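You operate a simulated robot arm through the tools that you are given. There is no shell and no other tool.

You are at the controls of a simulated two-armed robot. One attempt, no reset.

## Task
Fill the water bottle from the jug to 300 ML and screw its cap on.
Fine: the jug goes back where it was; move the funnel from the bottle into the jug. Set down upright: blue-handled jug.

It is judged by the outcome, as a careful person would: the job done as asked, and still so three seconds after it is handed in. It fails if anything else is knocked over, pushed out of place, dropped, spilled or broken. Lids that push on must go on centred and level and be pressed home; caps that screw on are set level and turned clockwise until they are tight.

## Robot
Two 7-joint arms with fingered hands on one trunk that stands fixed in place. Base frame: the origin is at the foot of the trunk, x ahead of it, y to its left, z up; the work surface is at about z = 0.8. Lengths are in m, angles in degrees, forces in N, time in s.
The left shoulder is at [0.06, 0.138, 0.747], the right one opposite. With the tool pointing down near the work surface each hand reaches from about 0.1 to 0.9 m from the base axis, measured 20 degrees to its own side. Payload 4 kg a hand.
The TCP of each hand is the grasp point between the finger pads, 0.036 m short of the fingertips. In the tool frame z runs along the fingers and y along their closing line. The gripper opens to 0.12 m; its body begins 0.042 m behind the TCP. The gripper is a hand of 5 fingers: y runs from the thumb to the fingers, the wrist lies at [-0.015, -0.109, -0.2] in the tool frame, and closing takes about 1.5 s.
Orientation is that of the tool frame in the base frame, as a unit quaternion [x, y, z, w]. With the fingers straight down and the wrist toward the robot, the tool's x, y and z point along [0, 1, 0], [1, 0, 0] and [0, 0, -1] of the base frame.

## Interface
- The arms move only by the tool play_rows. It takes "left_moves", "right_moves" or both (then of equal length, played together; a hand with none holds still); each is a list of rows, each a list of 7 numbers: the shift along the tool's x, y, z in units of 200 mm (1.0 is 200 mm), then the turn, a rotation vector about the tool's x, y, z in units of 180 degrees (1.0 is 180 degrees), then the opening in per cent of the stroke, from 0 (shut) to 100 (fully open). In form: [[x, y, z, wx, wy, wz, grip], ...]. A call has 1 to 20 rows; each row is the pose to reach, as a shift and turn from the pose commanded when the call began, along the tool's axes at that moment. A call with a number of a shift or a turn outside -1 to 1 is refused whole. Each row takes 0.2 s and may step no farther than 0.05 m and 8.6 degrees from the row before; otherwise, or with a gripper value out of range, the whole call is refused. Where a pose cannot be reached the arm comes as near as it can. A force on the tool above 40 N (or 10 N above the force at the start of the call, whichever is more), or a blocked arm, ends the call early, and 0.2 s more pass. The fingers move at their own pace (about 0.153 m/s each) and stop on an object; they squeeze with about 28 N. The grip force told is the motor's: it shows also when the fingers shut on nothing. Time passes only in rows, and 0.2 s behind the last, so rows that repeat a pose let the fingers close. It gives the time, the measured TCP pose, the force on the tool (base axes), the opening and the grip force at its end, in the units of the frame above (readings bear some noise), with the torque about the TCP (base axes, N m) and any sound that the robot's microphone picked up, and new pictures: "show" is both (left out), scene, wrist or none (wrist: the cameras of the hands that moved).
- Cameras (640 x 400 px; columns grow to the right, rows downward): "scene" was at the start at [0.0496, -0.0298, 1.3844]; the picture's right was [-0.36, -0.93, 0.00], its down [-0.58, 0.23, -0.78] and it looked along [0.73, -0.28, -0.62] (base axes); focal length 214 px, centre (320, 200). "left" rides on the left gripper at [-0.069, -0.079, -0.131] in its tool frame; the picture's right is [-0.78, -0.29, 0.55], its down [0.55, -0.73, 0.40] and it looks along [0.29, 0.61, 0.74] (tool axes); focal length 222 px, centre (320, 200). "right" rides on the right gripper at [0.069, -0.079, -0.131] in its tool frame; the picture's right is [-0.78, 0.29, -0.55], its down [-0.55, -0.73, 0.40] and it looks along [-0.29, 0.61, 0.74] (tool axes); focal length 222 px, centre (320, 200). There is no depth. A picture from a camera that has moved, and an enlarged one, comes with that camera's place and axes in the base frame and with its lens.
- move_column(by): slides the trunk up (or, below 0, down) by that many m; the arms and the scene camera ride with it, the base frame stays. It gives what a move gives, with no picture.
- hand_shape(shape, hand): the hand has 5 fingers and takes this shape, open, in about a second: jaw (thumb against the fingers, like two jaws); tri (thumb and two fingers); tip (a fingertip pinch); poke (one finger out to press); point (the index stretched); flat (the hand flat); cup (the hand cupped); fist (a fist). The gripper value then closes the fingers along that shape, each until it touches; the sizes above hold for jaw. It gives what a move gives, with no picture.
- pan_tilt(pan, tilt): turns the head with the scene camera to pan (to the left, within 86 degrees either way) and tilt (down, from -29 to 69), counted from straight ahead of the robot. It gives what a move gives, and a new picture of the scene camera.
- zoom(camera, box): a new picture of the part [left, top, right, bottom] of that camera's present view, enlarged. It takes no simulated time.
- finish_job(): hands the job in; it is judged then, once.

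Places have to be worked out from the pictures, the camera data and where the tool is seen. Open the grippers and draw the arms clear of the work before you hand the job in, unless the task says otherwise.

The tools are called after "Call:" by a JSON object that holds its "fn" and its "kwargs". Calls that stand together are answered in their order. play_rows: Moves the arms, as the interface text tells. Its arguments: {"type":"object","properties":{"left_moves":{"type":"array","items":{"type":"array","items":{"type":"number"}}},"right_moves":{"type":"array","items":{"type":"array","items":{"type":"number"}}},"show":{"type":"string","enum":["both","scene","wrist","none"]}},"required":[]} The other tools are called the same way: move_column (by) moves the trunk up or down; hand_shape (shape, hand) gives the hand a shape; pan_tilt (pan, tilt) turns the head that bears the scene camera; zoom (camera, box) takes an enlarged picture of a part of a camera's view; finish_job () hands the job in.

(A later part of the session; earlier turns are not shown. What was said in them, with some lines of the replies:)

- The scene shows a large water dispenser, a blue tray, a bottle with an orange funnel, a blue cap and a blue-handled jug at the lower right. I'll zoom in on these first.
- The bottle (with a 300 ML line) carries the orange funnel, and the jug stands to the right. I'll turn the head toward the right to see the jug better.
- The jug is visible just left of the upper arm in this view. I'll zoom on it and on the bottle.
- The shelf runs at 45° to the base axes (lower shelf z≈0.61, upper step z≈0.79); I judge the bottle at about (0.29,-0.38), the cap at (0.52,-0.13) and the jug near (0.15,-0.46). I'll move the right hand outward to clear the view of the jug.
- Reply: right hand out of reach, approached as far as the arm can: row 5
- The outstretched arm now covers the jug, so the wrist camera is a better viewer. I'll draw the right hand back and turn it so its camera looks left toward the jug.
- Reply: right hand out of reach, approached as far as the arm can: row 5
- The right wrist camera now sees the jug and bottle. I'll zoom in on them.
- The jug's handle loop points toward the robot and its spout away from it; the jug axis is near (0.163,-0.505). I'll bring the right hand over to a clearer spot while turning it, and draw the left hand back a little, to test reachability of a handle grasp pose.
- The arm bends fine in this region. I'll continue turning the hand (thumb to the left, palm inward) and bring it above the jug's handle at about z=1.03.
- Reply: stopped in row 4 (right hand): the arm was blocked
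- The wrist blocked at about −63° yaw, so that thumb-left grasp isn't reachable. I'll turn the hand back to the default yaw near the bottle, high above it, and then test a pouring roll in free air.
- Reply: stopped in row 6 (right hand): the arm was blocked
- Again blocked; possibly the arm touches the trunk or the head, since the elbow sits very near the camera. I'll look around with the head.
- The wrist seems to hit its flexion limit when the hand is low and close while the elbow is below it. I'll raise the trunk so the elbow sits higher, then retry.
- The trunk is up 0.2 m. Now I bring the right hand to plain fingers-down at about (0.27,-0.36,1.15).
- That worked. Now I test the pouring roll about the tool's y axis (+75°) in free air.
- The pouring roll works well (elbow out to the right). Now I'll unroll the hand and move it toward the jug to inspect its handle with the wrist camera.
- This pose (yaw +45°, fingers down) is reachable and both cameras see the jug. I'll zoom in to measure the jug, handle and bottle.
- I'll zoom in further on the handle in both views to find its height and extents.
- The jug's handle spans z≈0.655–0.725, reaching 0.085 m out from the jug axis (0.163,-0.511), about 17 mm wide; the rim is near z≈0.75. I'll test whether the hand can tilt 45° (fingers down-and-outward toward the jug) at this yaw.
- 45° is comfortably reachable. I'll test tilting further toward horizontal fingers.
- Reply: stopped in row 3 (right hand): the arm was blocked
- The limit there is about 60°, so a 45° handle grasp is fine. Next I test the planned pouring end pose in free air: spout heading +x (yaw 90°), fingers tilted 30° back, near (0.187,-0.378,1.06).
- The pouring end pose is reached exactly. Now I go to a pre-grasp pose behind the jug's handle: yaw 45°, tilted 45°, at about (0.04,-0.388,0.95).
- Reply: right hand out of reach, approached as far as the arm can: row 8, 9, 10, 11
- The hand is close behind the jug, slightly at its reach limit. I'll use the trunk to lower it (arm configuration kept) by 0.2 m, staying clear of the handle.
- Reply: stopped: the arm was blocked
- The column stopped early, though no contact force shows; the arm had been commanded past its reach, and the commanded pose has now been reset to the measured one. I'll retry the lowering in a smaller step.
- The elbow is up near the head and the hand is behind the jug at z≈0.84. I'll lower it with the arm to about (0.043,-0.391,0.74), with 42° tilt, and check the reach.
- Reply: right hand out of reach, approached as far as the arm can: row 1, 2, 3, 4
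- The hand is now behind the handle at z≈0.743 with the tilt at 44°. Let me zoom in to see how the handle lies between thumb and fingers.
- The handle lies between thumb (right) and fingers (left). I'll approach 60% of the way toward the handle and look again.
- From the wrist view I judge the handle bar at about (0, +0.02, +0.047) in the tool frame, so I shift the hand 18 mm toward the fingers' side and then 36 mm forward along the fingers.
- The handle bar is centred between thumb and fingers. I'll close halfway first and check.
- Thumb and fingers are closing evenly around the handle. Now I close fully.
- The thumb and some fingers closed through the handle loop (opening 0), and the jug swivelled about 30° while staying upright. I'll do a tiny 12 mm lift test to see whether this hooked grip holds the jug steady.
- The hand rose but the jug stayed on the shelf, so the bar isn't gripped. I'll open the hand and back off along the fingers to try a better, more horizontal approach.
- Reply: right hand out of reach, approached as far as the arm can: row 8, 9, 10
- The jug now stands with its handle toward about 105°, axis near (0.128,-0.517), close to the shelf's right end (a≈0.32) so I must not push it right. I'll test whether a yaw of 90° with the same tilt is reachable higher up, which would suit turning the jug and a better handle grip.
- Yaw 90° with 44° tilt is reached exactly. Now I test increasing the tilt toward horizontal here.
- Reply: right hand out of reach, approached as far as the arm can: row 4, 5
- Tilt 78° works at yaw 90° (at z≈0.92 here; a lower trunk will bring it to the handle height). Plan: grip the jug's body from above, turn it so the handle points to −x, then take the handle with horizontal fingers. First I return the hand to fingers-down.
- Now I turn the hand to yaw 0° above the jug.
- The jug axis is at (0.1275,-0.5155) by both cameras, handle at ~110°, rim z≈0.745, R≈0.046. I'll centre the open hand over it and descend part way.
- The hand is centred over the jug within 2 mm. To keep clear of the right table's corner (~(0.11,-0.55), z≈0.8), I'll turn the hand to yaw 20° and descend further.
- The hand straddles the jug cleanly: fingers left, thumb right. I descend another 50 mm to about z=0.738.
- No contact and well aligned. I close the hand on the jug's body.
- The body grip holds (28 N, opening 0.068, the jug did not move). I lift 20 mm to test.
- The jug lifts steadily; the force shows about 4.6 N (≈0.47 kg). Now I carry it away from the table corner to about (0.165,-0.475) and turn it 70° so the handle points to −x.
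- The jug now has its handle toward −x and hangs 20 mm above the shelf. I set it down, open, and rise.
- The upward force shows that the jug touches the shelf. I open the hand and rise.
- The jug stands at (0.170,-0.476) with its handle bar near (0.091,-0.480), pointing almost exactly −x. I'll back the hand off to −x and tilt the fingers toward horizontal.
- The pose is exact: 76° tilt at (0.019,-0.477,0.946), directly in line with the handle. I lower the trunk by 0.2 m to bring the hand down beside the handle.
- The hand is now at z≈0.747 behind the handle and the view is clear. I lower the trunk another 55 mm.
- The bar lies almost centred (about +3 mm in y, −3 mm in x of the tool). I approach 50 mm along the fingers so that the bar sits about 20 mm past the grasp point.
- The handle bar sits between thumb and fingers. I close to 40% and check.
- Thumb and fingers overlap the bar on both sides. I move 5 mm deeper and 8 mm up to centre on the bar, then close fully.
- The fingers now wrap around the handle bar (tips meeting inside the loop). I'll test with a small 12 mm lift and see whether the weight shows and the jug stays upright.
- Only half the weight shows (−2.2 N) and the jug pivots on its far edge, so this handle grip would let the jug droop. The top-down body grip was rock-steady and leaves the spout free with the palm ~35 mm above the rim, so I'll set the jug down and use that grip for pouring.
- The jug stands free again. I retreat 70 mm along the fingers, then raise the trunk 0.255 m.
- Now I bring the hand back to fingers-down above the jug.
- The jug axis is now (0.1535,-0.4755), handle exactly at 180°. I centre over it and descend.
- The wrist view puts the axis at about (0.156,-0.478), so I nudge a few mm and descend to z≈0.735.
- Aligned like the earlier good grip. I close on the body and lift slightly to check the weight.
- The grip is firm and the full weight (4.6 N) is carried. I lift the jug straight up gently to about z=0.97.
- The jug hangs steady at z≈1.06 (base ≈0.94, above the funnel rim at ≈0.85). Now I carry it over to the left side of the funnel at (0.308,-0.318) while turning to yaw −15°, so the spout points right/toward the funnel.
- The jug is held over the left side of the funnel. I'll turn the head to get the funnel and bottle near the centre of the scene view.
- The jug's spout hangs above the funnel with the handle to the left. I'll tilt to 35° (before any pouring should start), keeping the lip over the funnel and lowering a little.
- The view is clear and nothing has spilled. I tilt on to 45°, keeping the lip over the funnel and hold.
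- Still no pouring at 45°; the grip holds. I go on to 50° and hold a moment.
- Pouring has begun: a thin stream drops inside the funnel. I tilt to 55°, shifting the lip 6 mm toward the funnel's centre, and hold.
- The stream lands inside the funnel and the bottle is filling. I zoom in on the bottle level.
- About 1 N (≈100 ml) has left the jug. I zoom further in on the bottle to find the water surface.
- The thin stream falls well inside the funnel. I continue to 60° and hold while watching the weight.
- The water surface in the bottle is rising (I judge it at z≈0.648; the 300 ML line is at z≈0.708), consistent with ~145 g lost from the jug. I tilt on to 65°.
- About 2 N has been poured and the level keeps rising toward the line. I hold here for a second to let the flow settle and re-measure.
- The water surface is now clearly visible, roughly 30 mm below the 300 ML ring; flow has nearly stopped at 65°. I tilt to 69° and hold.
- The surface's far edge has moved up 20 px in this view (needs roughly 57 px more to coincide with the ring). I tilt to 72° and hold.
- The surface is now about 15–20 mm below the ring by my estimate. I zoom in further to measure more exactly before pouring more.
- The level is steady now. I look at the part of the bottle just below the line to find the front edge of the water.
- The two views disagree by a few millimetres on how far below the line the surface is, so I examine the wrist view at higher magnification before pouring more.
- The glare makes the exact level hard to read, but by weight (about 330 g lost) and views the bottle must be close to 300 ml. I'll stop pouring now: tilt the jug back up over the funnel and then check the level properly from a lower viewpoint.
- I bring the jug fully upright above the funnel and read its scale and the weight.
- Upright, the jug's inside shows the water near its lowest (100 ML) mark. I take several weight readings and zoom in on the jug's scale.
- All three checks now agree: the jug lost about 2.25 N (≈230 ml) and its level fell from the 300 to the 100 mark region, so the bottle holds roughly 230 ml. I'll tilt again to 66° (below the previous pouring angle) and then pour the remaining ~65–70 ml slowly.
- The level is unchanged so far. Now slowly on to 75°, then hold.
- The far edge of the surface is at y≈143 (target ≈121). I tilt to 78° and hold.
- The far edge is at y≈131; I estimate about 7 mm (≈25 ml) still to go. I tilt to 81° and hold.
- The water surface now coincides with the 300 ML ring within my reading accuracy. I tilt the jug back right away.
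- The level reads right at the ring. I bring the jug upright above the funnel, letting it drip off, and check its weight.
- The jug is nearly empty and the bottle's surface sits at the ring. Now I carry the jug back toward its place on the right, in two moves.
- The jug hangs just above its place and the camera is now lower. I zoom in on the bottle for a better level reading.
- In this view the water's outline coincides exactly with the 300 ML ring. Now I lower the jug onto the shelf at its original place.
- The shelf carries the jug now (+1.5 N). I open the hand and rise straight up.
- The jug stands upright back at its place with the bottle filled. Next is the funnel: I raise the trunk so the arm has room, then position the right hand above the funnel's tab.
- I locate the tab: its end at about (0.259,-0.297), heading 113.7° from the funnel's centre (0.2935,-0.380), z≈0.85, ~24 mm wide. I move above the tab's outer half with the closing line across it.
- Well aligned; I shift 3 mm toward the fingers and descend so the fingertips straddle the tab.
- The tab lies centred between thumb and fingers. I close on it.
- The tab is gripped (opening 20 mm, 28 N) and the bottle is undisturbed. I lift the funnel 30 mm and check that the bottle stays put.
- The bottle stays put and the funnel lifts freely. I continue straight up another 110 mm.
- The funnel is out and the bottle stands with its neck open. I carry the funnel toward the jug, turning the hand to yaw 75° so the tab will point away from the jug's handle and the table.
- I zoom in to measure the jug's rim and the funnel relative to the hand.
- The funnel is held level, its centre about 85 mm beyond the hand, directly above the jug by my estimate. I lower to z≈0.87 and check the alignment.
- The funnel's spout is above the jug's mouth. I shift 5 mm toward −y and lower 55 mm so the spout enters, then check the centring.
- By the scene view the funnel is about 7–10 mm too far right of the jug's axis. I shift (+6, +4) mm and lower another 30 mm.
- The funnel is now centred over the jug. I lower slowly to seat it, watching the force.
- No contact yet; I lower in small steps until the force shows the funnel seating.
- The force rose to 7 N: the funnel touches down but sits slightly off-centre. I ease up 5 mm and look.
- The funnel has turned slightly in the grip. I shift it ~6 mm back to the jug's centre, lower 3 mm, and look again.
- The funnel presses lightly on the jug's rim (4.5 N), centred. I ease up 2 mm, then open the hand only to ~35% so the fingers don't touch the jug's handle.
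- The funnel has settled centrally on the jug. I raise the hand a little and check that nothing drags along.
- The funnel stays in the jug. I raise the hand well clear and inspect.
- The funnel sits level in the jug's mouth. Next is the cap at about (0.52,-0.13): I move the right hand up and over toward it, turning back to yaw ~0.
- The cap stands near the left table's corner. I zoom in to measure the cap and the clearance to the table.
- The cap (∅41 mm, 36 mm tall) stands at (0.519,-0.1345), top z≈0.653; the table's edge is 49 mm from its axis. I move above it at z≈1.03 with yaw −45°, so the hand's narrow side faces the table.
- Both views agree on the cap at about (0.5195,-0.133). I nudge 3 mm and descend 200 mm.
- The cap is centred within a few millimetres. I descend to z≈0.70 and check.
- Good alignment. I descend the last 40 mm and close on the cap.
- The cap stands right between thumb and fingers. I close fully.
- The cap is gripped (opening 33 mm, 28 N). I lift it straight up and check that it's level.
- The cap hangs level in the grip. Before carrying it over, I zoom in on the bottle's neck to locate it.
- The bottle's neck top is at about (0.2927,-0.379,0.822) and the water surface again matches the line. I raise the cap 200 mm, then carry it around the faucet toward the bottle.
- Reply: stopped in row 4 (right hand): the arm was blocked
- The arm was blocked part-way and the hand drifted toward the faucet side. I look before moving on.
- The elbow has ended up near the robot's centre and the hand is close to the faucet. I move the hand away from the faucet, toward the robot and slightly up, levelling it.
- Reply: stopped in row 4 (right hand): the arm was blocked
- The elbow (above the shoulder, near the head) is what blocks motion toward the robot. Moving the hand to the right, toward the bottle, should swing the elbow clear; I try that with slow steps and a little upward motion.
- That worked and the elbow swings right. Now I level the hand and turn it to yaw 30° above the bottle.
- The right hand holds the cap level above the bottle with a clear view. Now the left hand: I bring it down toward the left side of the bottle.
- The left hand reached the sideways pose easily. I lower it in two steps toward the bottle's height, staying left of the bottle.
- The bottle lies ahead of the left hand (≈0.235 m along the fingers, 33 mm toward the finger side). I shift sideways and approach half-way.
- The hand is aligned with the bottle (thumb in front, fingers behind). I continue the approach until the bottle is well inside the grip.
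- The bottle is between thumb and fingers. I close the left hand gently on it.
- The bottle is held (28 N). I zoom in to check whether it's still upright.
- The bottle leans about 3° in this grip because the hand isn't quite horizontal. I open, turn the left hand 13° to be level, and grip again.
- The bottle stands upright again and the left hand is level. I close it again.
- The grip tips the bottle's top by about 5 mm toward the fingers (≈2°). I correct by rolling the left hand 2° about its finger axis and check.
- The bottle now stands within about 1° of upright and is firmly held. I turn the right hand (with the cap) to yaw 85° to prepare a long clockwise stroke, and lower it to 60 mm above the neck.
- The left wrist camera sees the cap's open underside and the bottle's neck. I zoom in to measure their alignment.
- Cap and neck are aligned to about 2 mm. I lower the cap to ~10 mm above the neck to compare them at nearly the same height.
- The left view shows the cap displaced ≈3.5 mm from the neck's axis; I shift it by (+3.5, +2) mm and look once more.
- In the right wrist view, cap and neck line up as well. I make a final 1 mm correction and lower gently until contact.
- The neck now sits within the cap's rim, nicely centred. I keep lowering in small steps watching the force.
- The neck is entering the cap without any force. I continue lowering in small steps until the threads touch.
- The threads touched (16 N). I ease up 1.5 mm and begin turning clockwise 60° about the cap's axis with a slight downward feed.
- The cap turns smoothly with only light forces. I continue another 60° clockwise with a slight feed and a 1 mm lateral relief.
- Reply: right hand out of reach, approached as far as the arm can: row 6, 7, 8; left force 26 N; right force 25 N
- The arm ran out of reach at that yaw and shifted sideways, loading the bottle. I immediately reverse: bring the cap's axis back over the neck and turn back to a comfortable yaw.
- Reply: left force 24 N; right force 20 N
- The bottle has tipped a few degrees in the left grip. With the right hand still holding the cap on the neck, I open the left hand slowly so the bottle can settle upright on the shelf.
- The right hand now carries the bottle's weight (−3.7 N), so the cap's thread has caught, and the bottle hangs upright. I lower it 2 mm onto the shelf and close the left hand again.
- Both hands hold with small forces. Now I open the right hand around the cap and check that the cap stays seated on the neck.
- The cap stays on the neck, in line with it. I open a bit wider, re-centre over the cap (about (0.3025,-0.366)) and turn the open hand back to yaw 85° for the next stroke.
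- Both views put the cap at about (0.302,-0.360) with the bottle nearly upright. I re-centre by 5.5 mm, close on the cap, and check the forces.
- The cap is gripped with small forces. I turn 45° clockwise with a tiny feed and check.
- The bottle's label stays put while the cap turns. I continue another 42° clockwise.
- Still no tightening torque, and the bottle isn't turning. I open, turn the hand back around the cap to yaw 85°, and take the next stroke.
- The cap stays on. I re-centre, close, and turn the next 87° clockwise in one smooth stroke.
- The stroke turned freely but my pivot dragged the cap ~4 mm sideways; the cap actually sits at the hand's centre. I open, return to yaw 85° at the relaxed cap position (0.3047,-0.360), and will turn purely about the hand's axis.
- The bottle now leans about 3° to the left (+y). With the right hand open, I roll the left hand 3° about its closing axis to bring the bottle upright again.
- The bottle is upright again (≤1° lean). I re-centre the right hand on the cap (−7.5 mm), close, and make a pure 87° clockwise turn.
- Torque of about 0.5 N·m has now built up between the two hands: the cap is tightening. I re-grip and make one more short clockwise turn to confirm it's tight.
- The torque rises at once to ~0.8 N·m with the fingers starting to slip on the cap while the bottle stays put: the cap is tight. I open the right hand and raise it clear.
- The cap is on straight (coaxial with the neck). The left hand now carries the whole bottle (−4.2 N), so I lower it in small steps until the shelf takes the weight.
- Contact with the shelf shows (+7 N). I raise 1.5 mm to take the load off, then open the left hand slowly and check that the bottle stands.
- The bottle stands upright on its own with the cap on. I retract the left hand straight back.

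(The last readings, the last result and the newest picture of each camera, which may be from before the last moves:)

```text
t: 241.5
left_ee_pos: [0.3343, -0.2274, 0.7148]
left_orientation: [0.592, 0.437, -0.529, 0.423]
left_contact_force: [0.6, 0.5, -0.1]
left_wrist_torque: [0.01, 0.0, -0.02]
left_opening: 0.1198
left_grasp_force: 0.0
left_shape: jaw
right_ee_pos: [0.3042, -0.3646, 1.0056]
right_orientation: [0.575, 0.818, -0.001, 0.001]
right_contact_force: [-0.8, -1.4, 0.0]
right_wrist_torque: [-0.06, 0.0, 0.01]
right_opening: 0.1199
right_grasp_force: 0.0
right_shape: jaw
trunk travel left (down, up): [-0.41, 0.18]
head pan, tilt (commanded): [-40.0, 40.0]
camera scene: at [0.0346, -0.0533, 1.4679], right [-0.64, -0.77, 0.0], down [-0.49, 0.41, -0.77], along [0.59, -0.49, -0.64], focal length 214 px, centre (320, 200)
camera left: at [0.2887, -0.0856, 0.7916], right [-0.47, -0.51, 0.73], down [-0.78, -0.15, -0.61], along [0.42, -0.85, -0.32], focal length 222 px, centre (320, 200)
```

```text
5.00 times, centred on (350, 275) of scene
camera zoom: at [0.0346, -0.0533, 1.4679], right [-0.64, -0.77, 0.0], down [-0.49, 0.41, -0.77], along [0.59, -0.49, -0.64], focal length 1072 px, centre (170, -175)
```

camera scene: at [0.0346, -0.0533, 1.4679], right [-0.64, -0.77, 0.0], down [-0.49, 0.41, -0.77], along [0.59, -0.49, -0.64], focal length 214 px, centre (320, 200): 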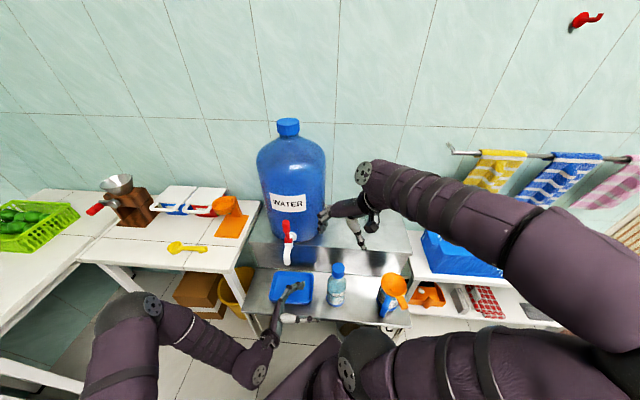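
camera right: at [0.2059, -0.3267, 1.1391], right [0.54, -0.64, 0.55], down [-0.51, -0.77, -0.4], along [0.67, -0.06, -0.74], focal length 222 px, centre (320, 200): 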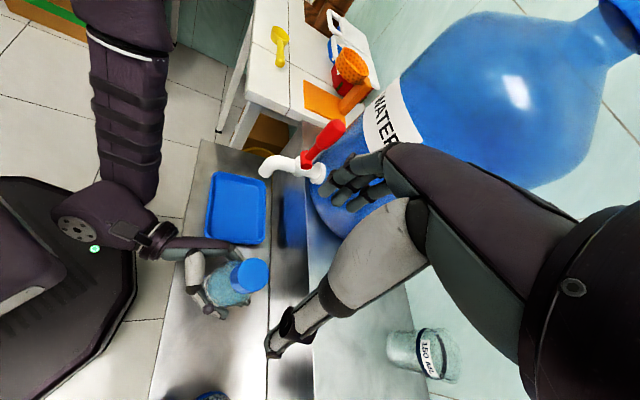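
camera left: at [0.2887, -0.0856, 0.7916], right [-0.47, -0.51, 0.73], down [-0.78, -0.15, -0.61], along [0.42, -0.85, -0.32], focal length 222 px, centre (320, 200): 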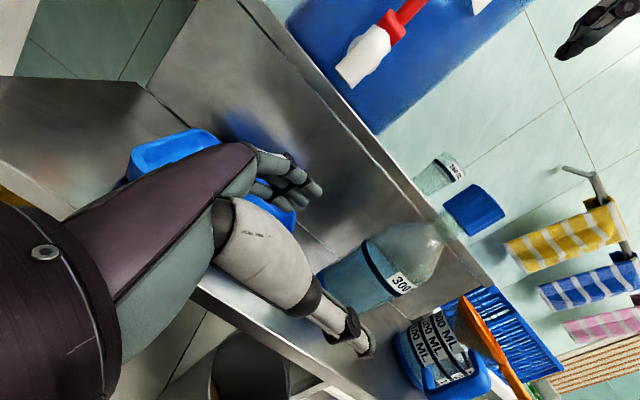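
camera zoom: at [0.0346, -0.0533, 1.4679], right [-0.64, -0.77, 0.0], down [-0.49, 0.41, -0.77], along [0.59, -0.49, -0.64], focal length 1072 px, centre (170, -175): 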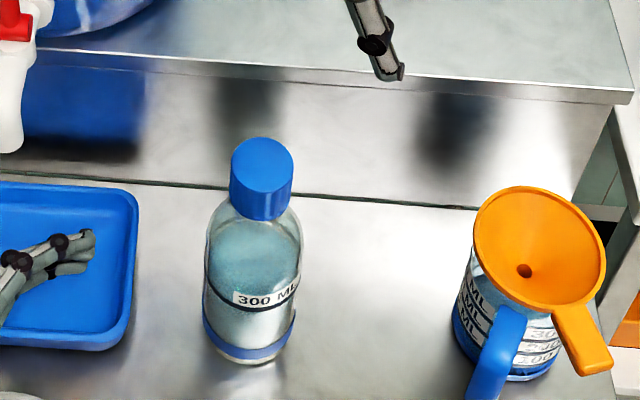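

The side view shows the cap on straight and the bottle upright with the water at the line. I draw the left hand back and up, clear of the work, and lift the right hand away too.

Call:
{"fn": "play_rows", "kwargs": {"left_moves": [[0, 0, -0.12, 0, 0, 0, 100], [0, 0, -0.25, 0, 0, 0, 100], [0, 0, -0.38, 0, 0, 0, 100], [0, 0, -0.5, 0, 0, 0, 100], [-0.1, 0, -0.5, 0, 0, 0, 100], [-0.25, 0, -0.5, 0, 0, 0, 100], [-0.42, 0, -0.5, 0, 0, 0, 100], [-0.6, 0, -0.5, 0, 0, 0, 100], [-0.78, 0, -0.5, 0, 0, 0, 100], [-0.95, 0, -0.5, 0, 0, 0, 100]], "right_moves": [[0, 0, -0.1, 0, 0, 0, 100], [0, 0, -0.2, 0, 0, 0, 100], [0, 0, -0.3, 0, 0, 0, 100], [0, 0, -0.4, 0, 0, 0, 100], [0, 0, -0.5, 0, 0, 0, 100], [-0.05, -0.05, -0.5, 0, 0, 0, 100], [-0.15, -0.12, -0.5, 0, 0, 0, 100], [-0.27, -0.2, -0.5, 0, 0, 0, 100], [-0.4, -0.28, -0.5, 0, 0, 0, 100], [-0.5, -0.35, -0.5, 0, 0, 0, 100]], "show": "both"}}

Call:
{"fn": "zoom", "kwargs": {"camera": "scene", "box": [240, 220, 420, 330]}}

```text
t: 243.7
left_ee_pos: [0.349, -0.145, 0.9118]
left_orientation: [0.592, 0.436, -0.53, 0.423]
left_contact_force: [0.7, -0.1, -0.3]
left_wrist_torque: [0.01, 0.03, 0.0]
left_opening: 0.1196
left_grasp_force: 0.0
left_shape: jaw
right_ee_pos: [0.2719, -0.4837, 1.1061]
right_orientation: [0.576, 0.818, 0.0, 0.0]
right_contact_force: [-0.2, 0.2, -0.4]
right_wrist_torque: [0.03, -0.04, 0.0]
right_opening: 0.1197
right_grasp_force: 0.0
right_shape: jaw
trunk travel left (down, up): [-0.41, 0.18]
head pan, tilt (commanded): [-40.0, 40.0]
camera scene: at [0.0341, -0.0538, 1.4678], right [-0.64, -0.77, 0.0], down [-0.49, 0.41, -0.77], along [0.59, -0.49, -0.64], focal length 214 px, centre (320, 200)
camera right: at [0.1734, -0.4454, 1.2392], right [0.54, -0.64, 0.55], down [-0.51, -0.77, -0.4], along [0.67, -0.06, -0.74], focal length 222 px, centre (320, 200)
camera left: at [0.3025, -0.0037, 0.9894], right [-0.47, -0.51, 0.73], down [-0.78, -0.15, -0.61], along [0.42, -0.85, -0.32], focal length 222 px, centre (320, 200)
```

scene: 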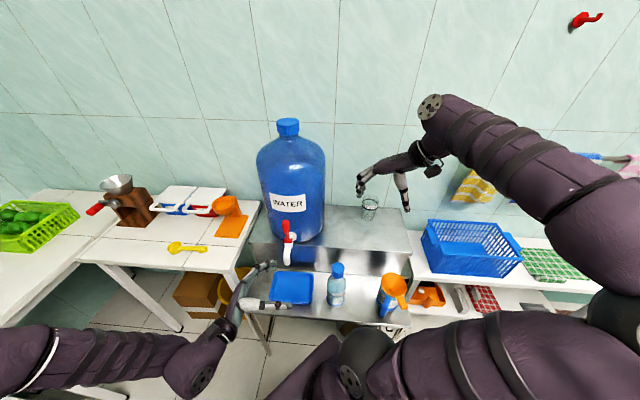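
right: 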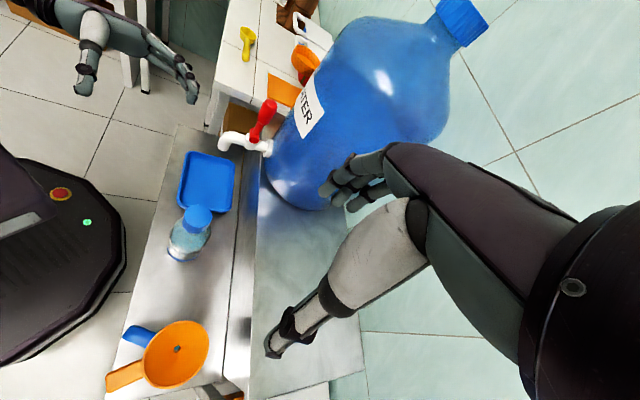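
left: 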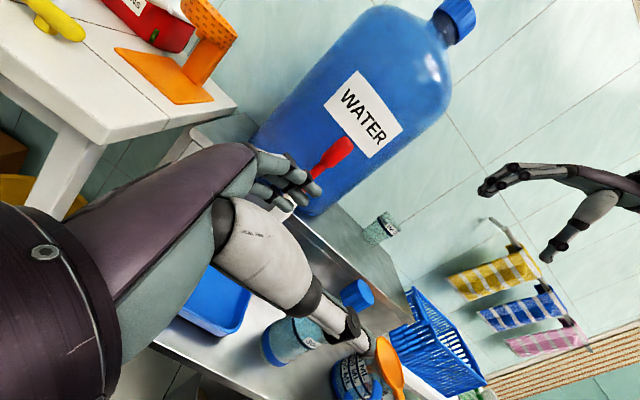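

```text
3.56 times, centred on (330, 275) of scene
camera zoom: at [0.0341, -0.0538, 1.4678], right [-0.64, -0.77, 0.0], down [-0.49, 0.41, -0.77], along [0.59, -0.49, -0.64], focal length 763 px, centre (284, -67)
```

zoom: 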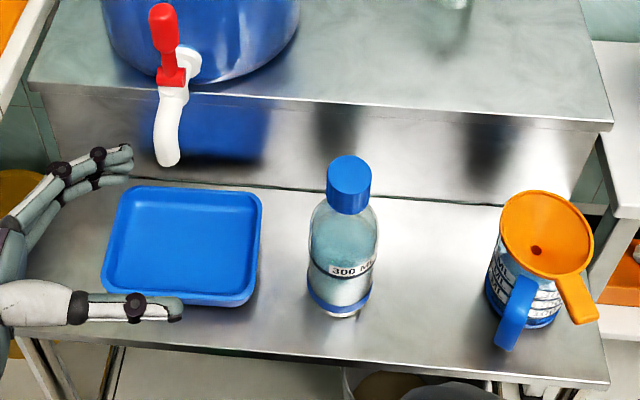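

All is standing well. I take a close look at the capped bottle and the jug from the wrist cameras before drawing the arms fully away.

Call:
{"fn": "zoom", "kwargs": {"camera": "left", "box": [250, 260, 400, 380]}}

Call:
{"fn": "zoom", "kwargs": {"camera": "right", "box": [140, 180, 260, 280]}}

Call:
{"fn": "zoom", "kwargs": {"camera": "scene", "box": [320, 255, 360, 315]}}

```text
3.33 times, centred on (325, 320) of left
camera zoom: at [0.3025, -0.0037, 0.9894], right [-0.47, -0.51, 0.73], down [-0.78, -0.15, -0.61], along [0.42, -0.85, -0.32], focal length 740 px, centre (303, -200)
```

zoom: 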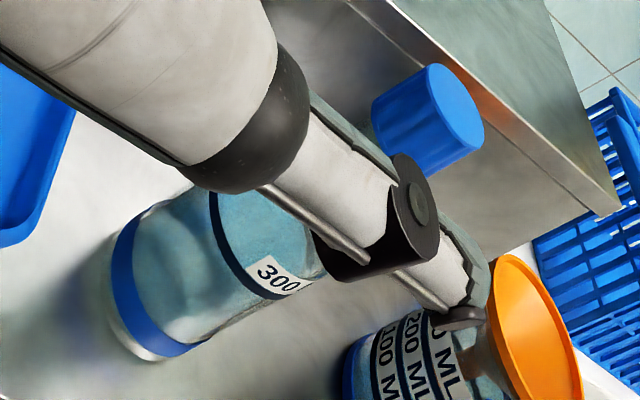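

```text
4.00 times, centred on (200, 230) of right
camera zoom: at [0.1734, -0.4454, 1.2392], right [0.54, -0.64, 0.55], down [-0.51, -0.77, -0.4], along [0.67, -0.06, -0.74], focal length 888 px, centre (800, 80)
```

zoom: 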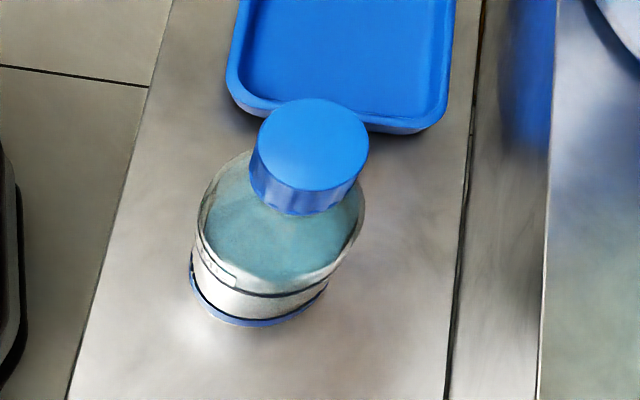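

```text
6.67 times, centred on (340, 285) of scene
camera zoom: at [0.0341, -0.0538, 1.4678], right [-0.64, -0.77, 0.0], down [-0.49, 0.41, -0.77], along [0.59, -0.49, -0.64], focal length 1430 px, centre (187, -367)
```

zoom: 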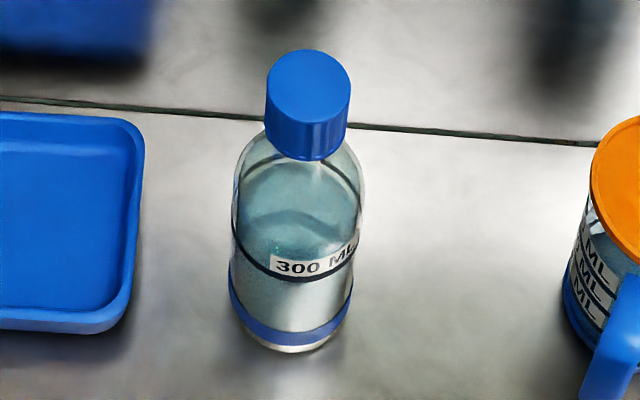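

The bottle's water surface looks different here; I zoom in closely to check the level.

Call:
{"fn": "zoom", "kwargs": {"camera": "scene", "box": [324, 275, 348, 295]}}

Call:
{"fn": "zoom", "kwargs": {"camera": "right", "box": [160, 205, 220, 265]}}

```text
16.00 times, centred on (336, 285) of scene
camera zoom: at [0.0341, -0.0538, 1.4678], right [-0.64, -0.77, 0.0], down [-0.49, 0.41, -0.77], along [0.59, -0.49, -0.64], focal length 3432 px, centre (64, -1160)
```

zoom: 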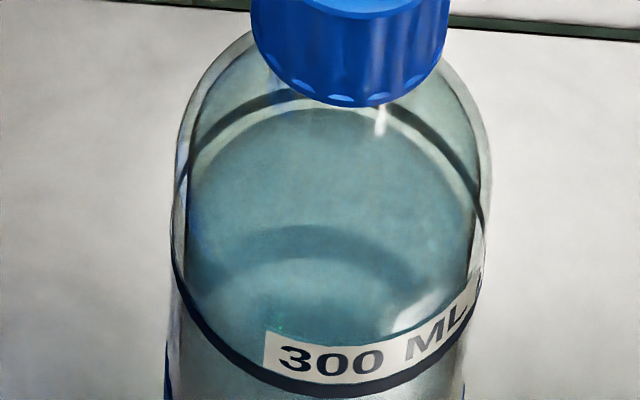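

```text
6.67 times, centred on (190, 235) of right
camera zoom: at [0.1734, -0.4454, 1.2392], right [0.54, -0.64, 0.55], down [-0.51, -0.77, -0.4], along [0.67, -0.06, -0.74], focal length 1481 px, centre (1187, -33)
```

zoom: 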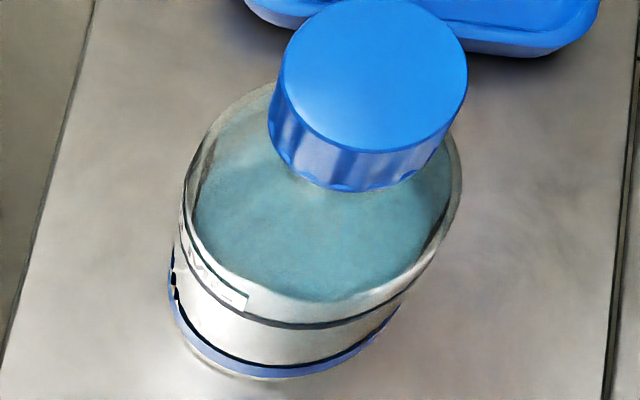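

The level matches the ring exactly (the lower arc is only shading) and the cap sits straight. I draw both arms further clear of the work.

Call:
{"fn": "play_rows", "kwargs": {"left_moves": [[-0.12, 0, -0.08, 0, 0, 0, 100], [-0.28, 0, -0.18, 0, 0, 0, 100], [-0.45, 0, -0.28, 0, 0, 0, 100], [-0.62, 0, -0.38, 0, 0, 0, 100], [-0.8, 0, -0.46, 0, 0, 0, 100], [-0.95, 0, -0.5, 0, 0, 0, 100]], "right_moves": [[-0.05, -0.05, -0.05, 0, 0, 0, 100], [-0.12, -0.1, -0.12, 0, 0, 0, 100], [-0.2, -0.16, -0.2, 0, 0, 0, 100], [-0.28, -0.22, -0.28, 0, 0, 0, 100], [-0.35, -0.27, -0.35, 0, 0, 0, 100], [-0.4, -0.3, -0.4, 0, 0, 0, 100]], "show": "both"}}

Call:
{"fn": "zoom", "kwargs": {"camera": "scene", "box": [220, 200, 440, 340]}}

```text
t: 245.1
left_ee_pos: [0.3622, -0.0612, 1.1085]
left_orientation: [0.591, 0.436, -0.53, 0.423]
left_contact_force: [0.1, -0.3, 0.0]
left_wrist_torque: [-0.01, 0.0, -0.01]
left_opening: 0.1198
left_grasp_force: 0.1
left_shape: jaw
right_ee_pos: [0.2426, -0.579, 1.1856]
right_orientation: [0.575, 0.818, 0.0, 0.001]
right_contact_force: [-0.7, -0.3, 0.3]
right_wrist_torque: [-0.01, 0.0, 0.02]
right_opening: 0.1197
right_grasp_force: 0.2
right_shape: jaw
trunk travel left (down, up): [-0.41, 0.18]
head pan, tilt (commanded): [-40.0, 40.0]
camera scene: at [0.0343, -0.0536, 1.4678], right [-0.64, -0.77, 0.0], down [-0.49, 0.41, -0.77], along [0.59, -0.49, -0.64], focal length 214 px, centre (320, 200)
camera right: at [0.1445, -0.5407, 1.3196], right [0.54, -0.64, 0.55], down [-0.51, -0.77, -0.4], along [0.67, -0.06, -0.74], focal length 222 px, centre (320, 200)
camera left: at [0.3169, 0.079, 1.1868], right [-0.47, -0.51, 0.73], down [-0.78, -0.15, -0.61], along [0.42, -0.85, -0.32], focal length 222 px, centre (320, 200)
```

scene: 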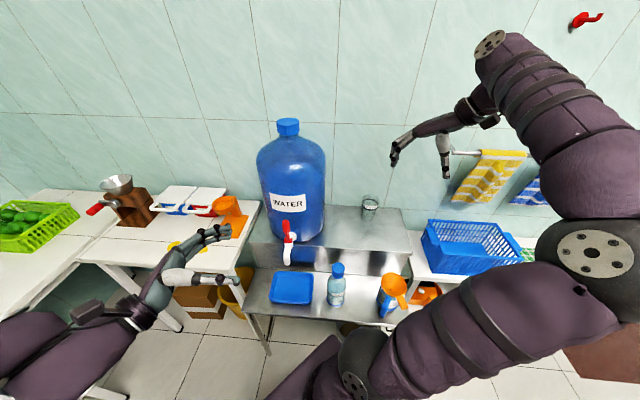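
right: 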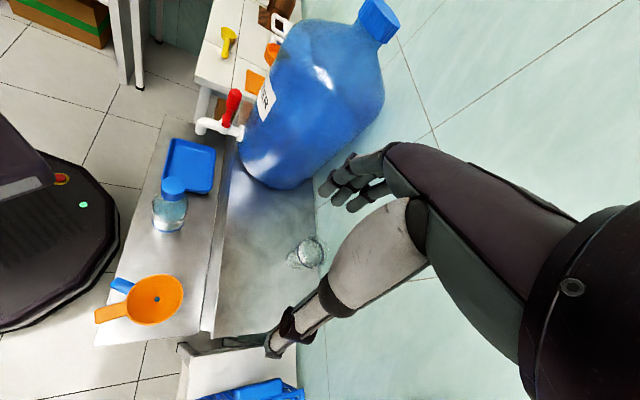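
left: 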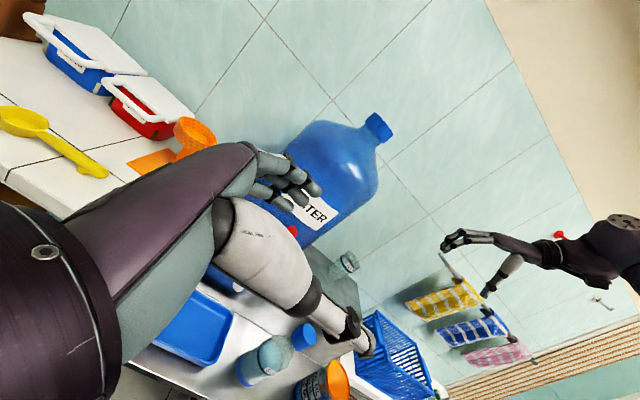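

```text
2.86 times, centred on (330, 270) of scene
camera zoom: at [0.0343, -0.0536, 1.4678], right [-0.64, -0.77, 0.0], down [-0.49, 0.41, -0.77], along [0.59, -0.49, -0.64], focal length 613 px, centre (291, 0)
```

zoom: 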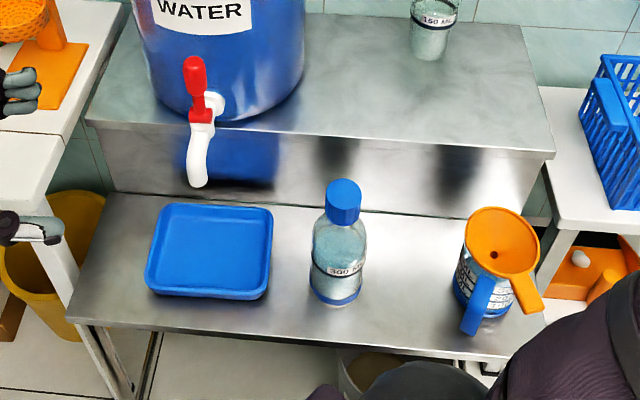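

The bottle is filled to the 300 ML line with its cap screwed tight. The blue-handled jug stands upright at its place with the funnel in it, nothing else was disturbed, and both hands are open and clear. I hand the job in.

Call:
{"fn": "finish_job", "kwargs": {}}

```text
The job is handed in.
```

I handed the job in with the bottle filled to the 300 ML line and its cap screwed on. The jug is back in its place with the funnel in it. I don't have the judge's result.

- **Fill:** In the closest view, the water surface sat on the 300 ML ring. I saw no spill.
- **Cap:** It went on straight and level. I turned it clockwise about one full turn. It then resisted at roughly 0.8 N·m and my fingers slipped on it, so I took it as tight. I couldn't see how deep the neck sits inside the cap.
- **Bottle:** It tipped a few degrees in my left hand partway through the screwing, and I straightened it. It stands upright about 1.4 cm from where it started.
- **Jug:** It is upright, a few millimetres from where it started. Its handle points about 20–25° off its original direction.
- **Funnel:** It sits level in the jug's mouth.

Nothing else was moved or knocked over. Both hands are open and clear of the work.
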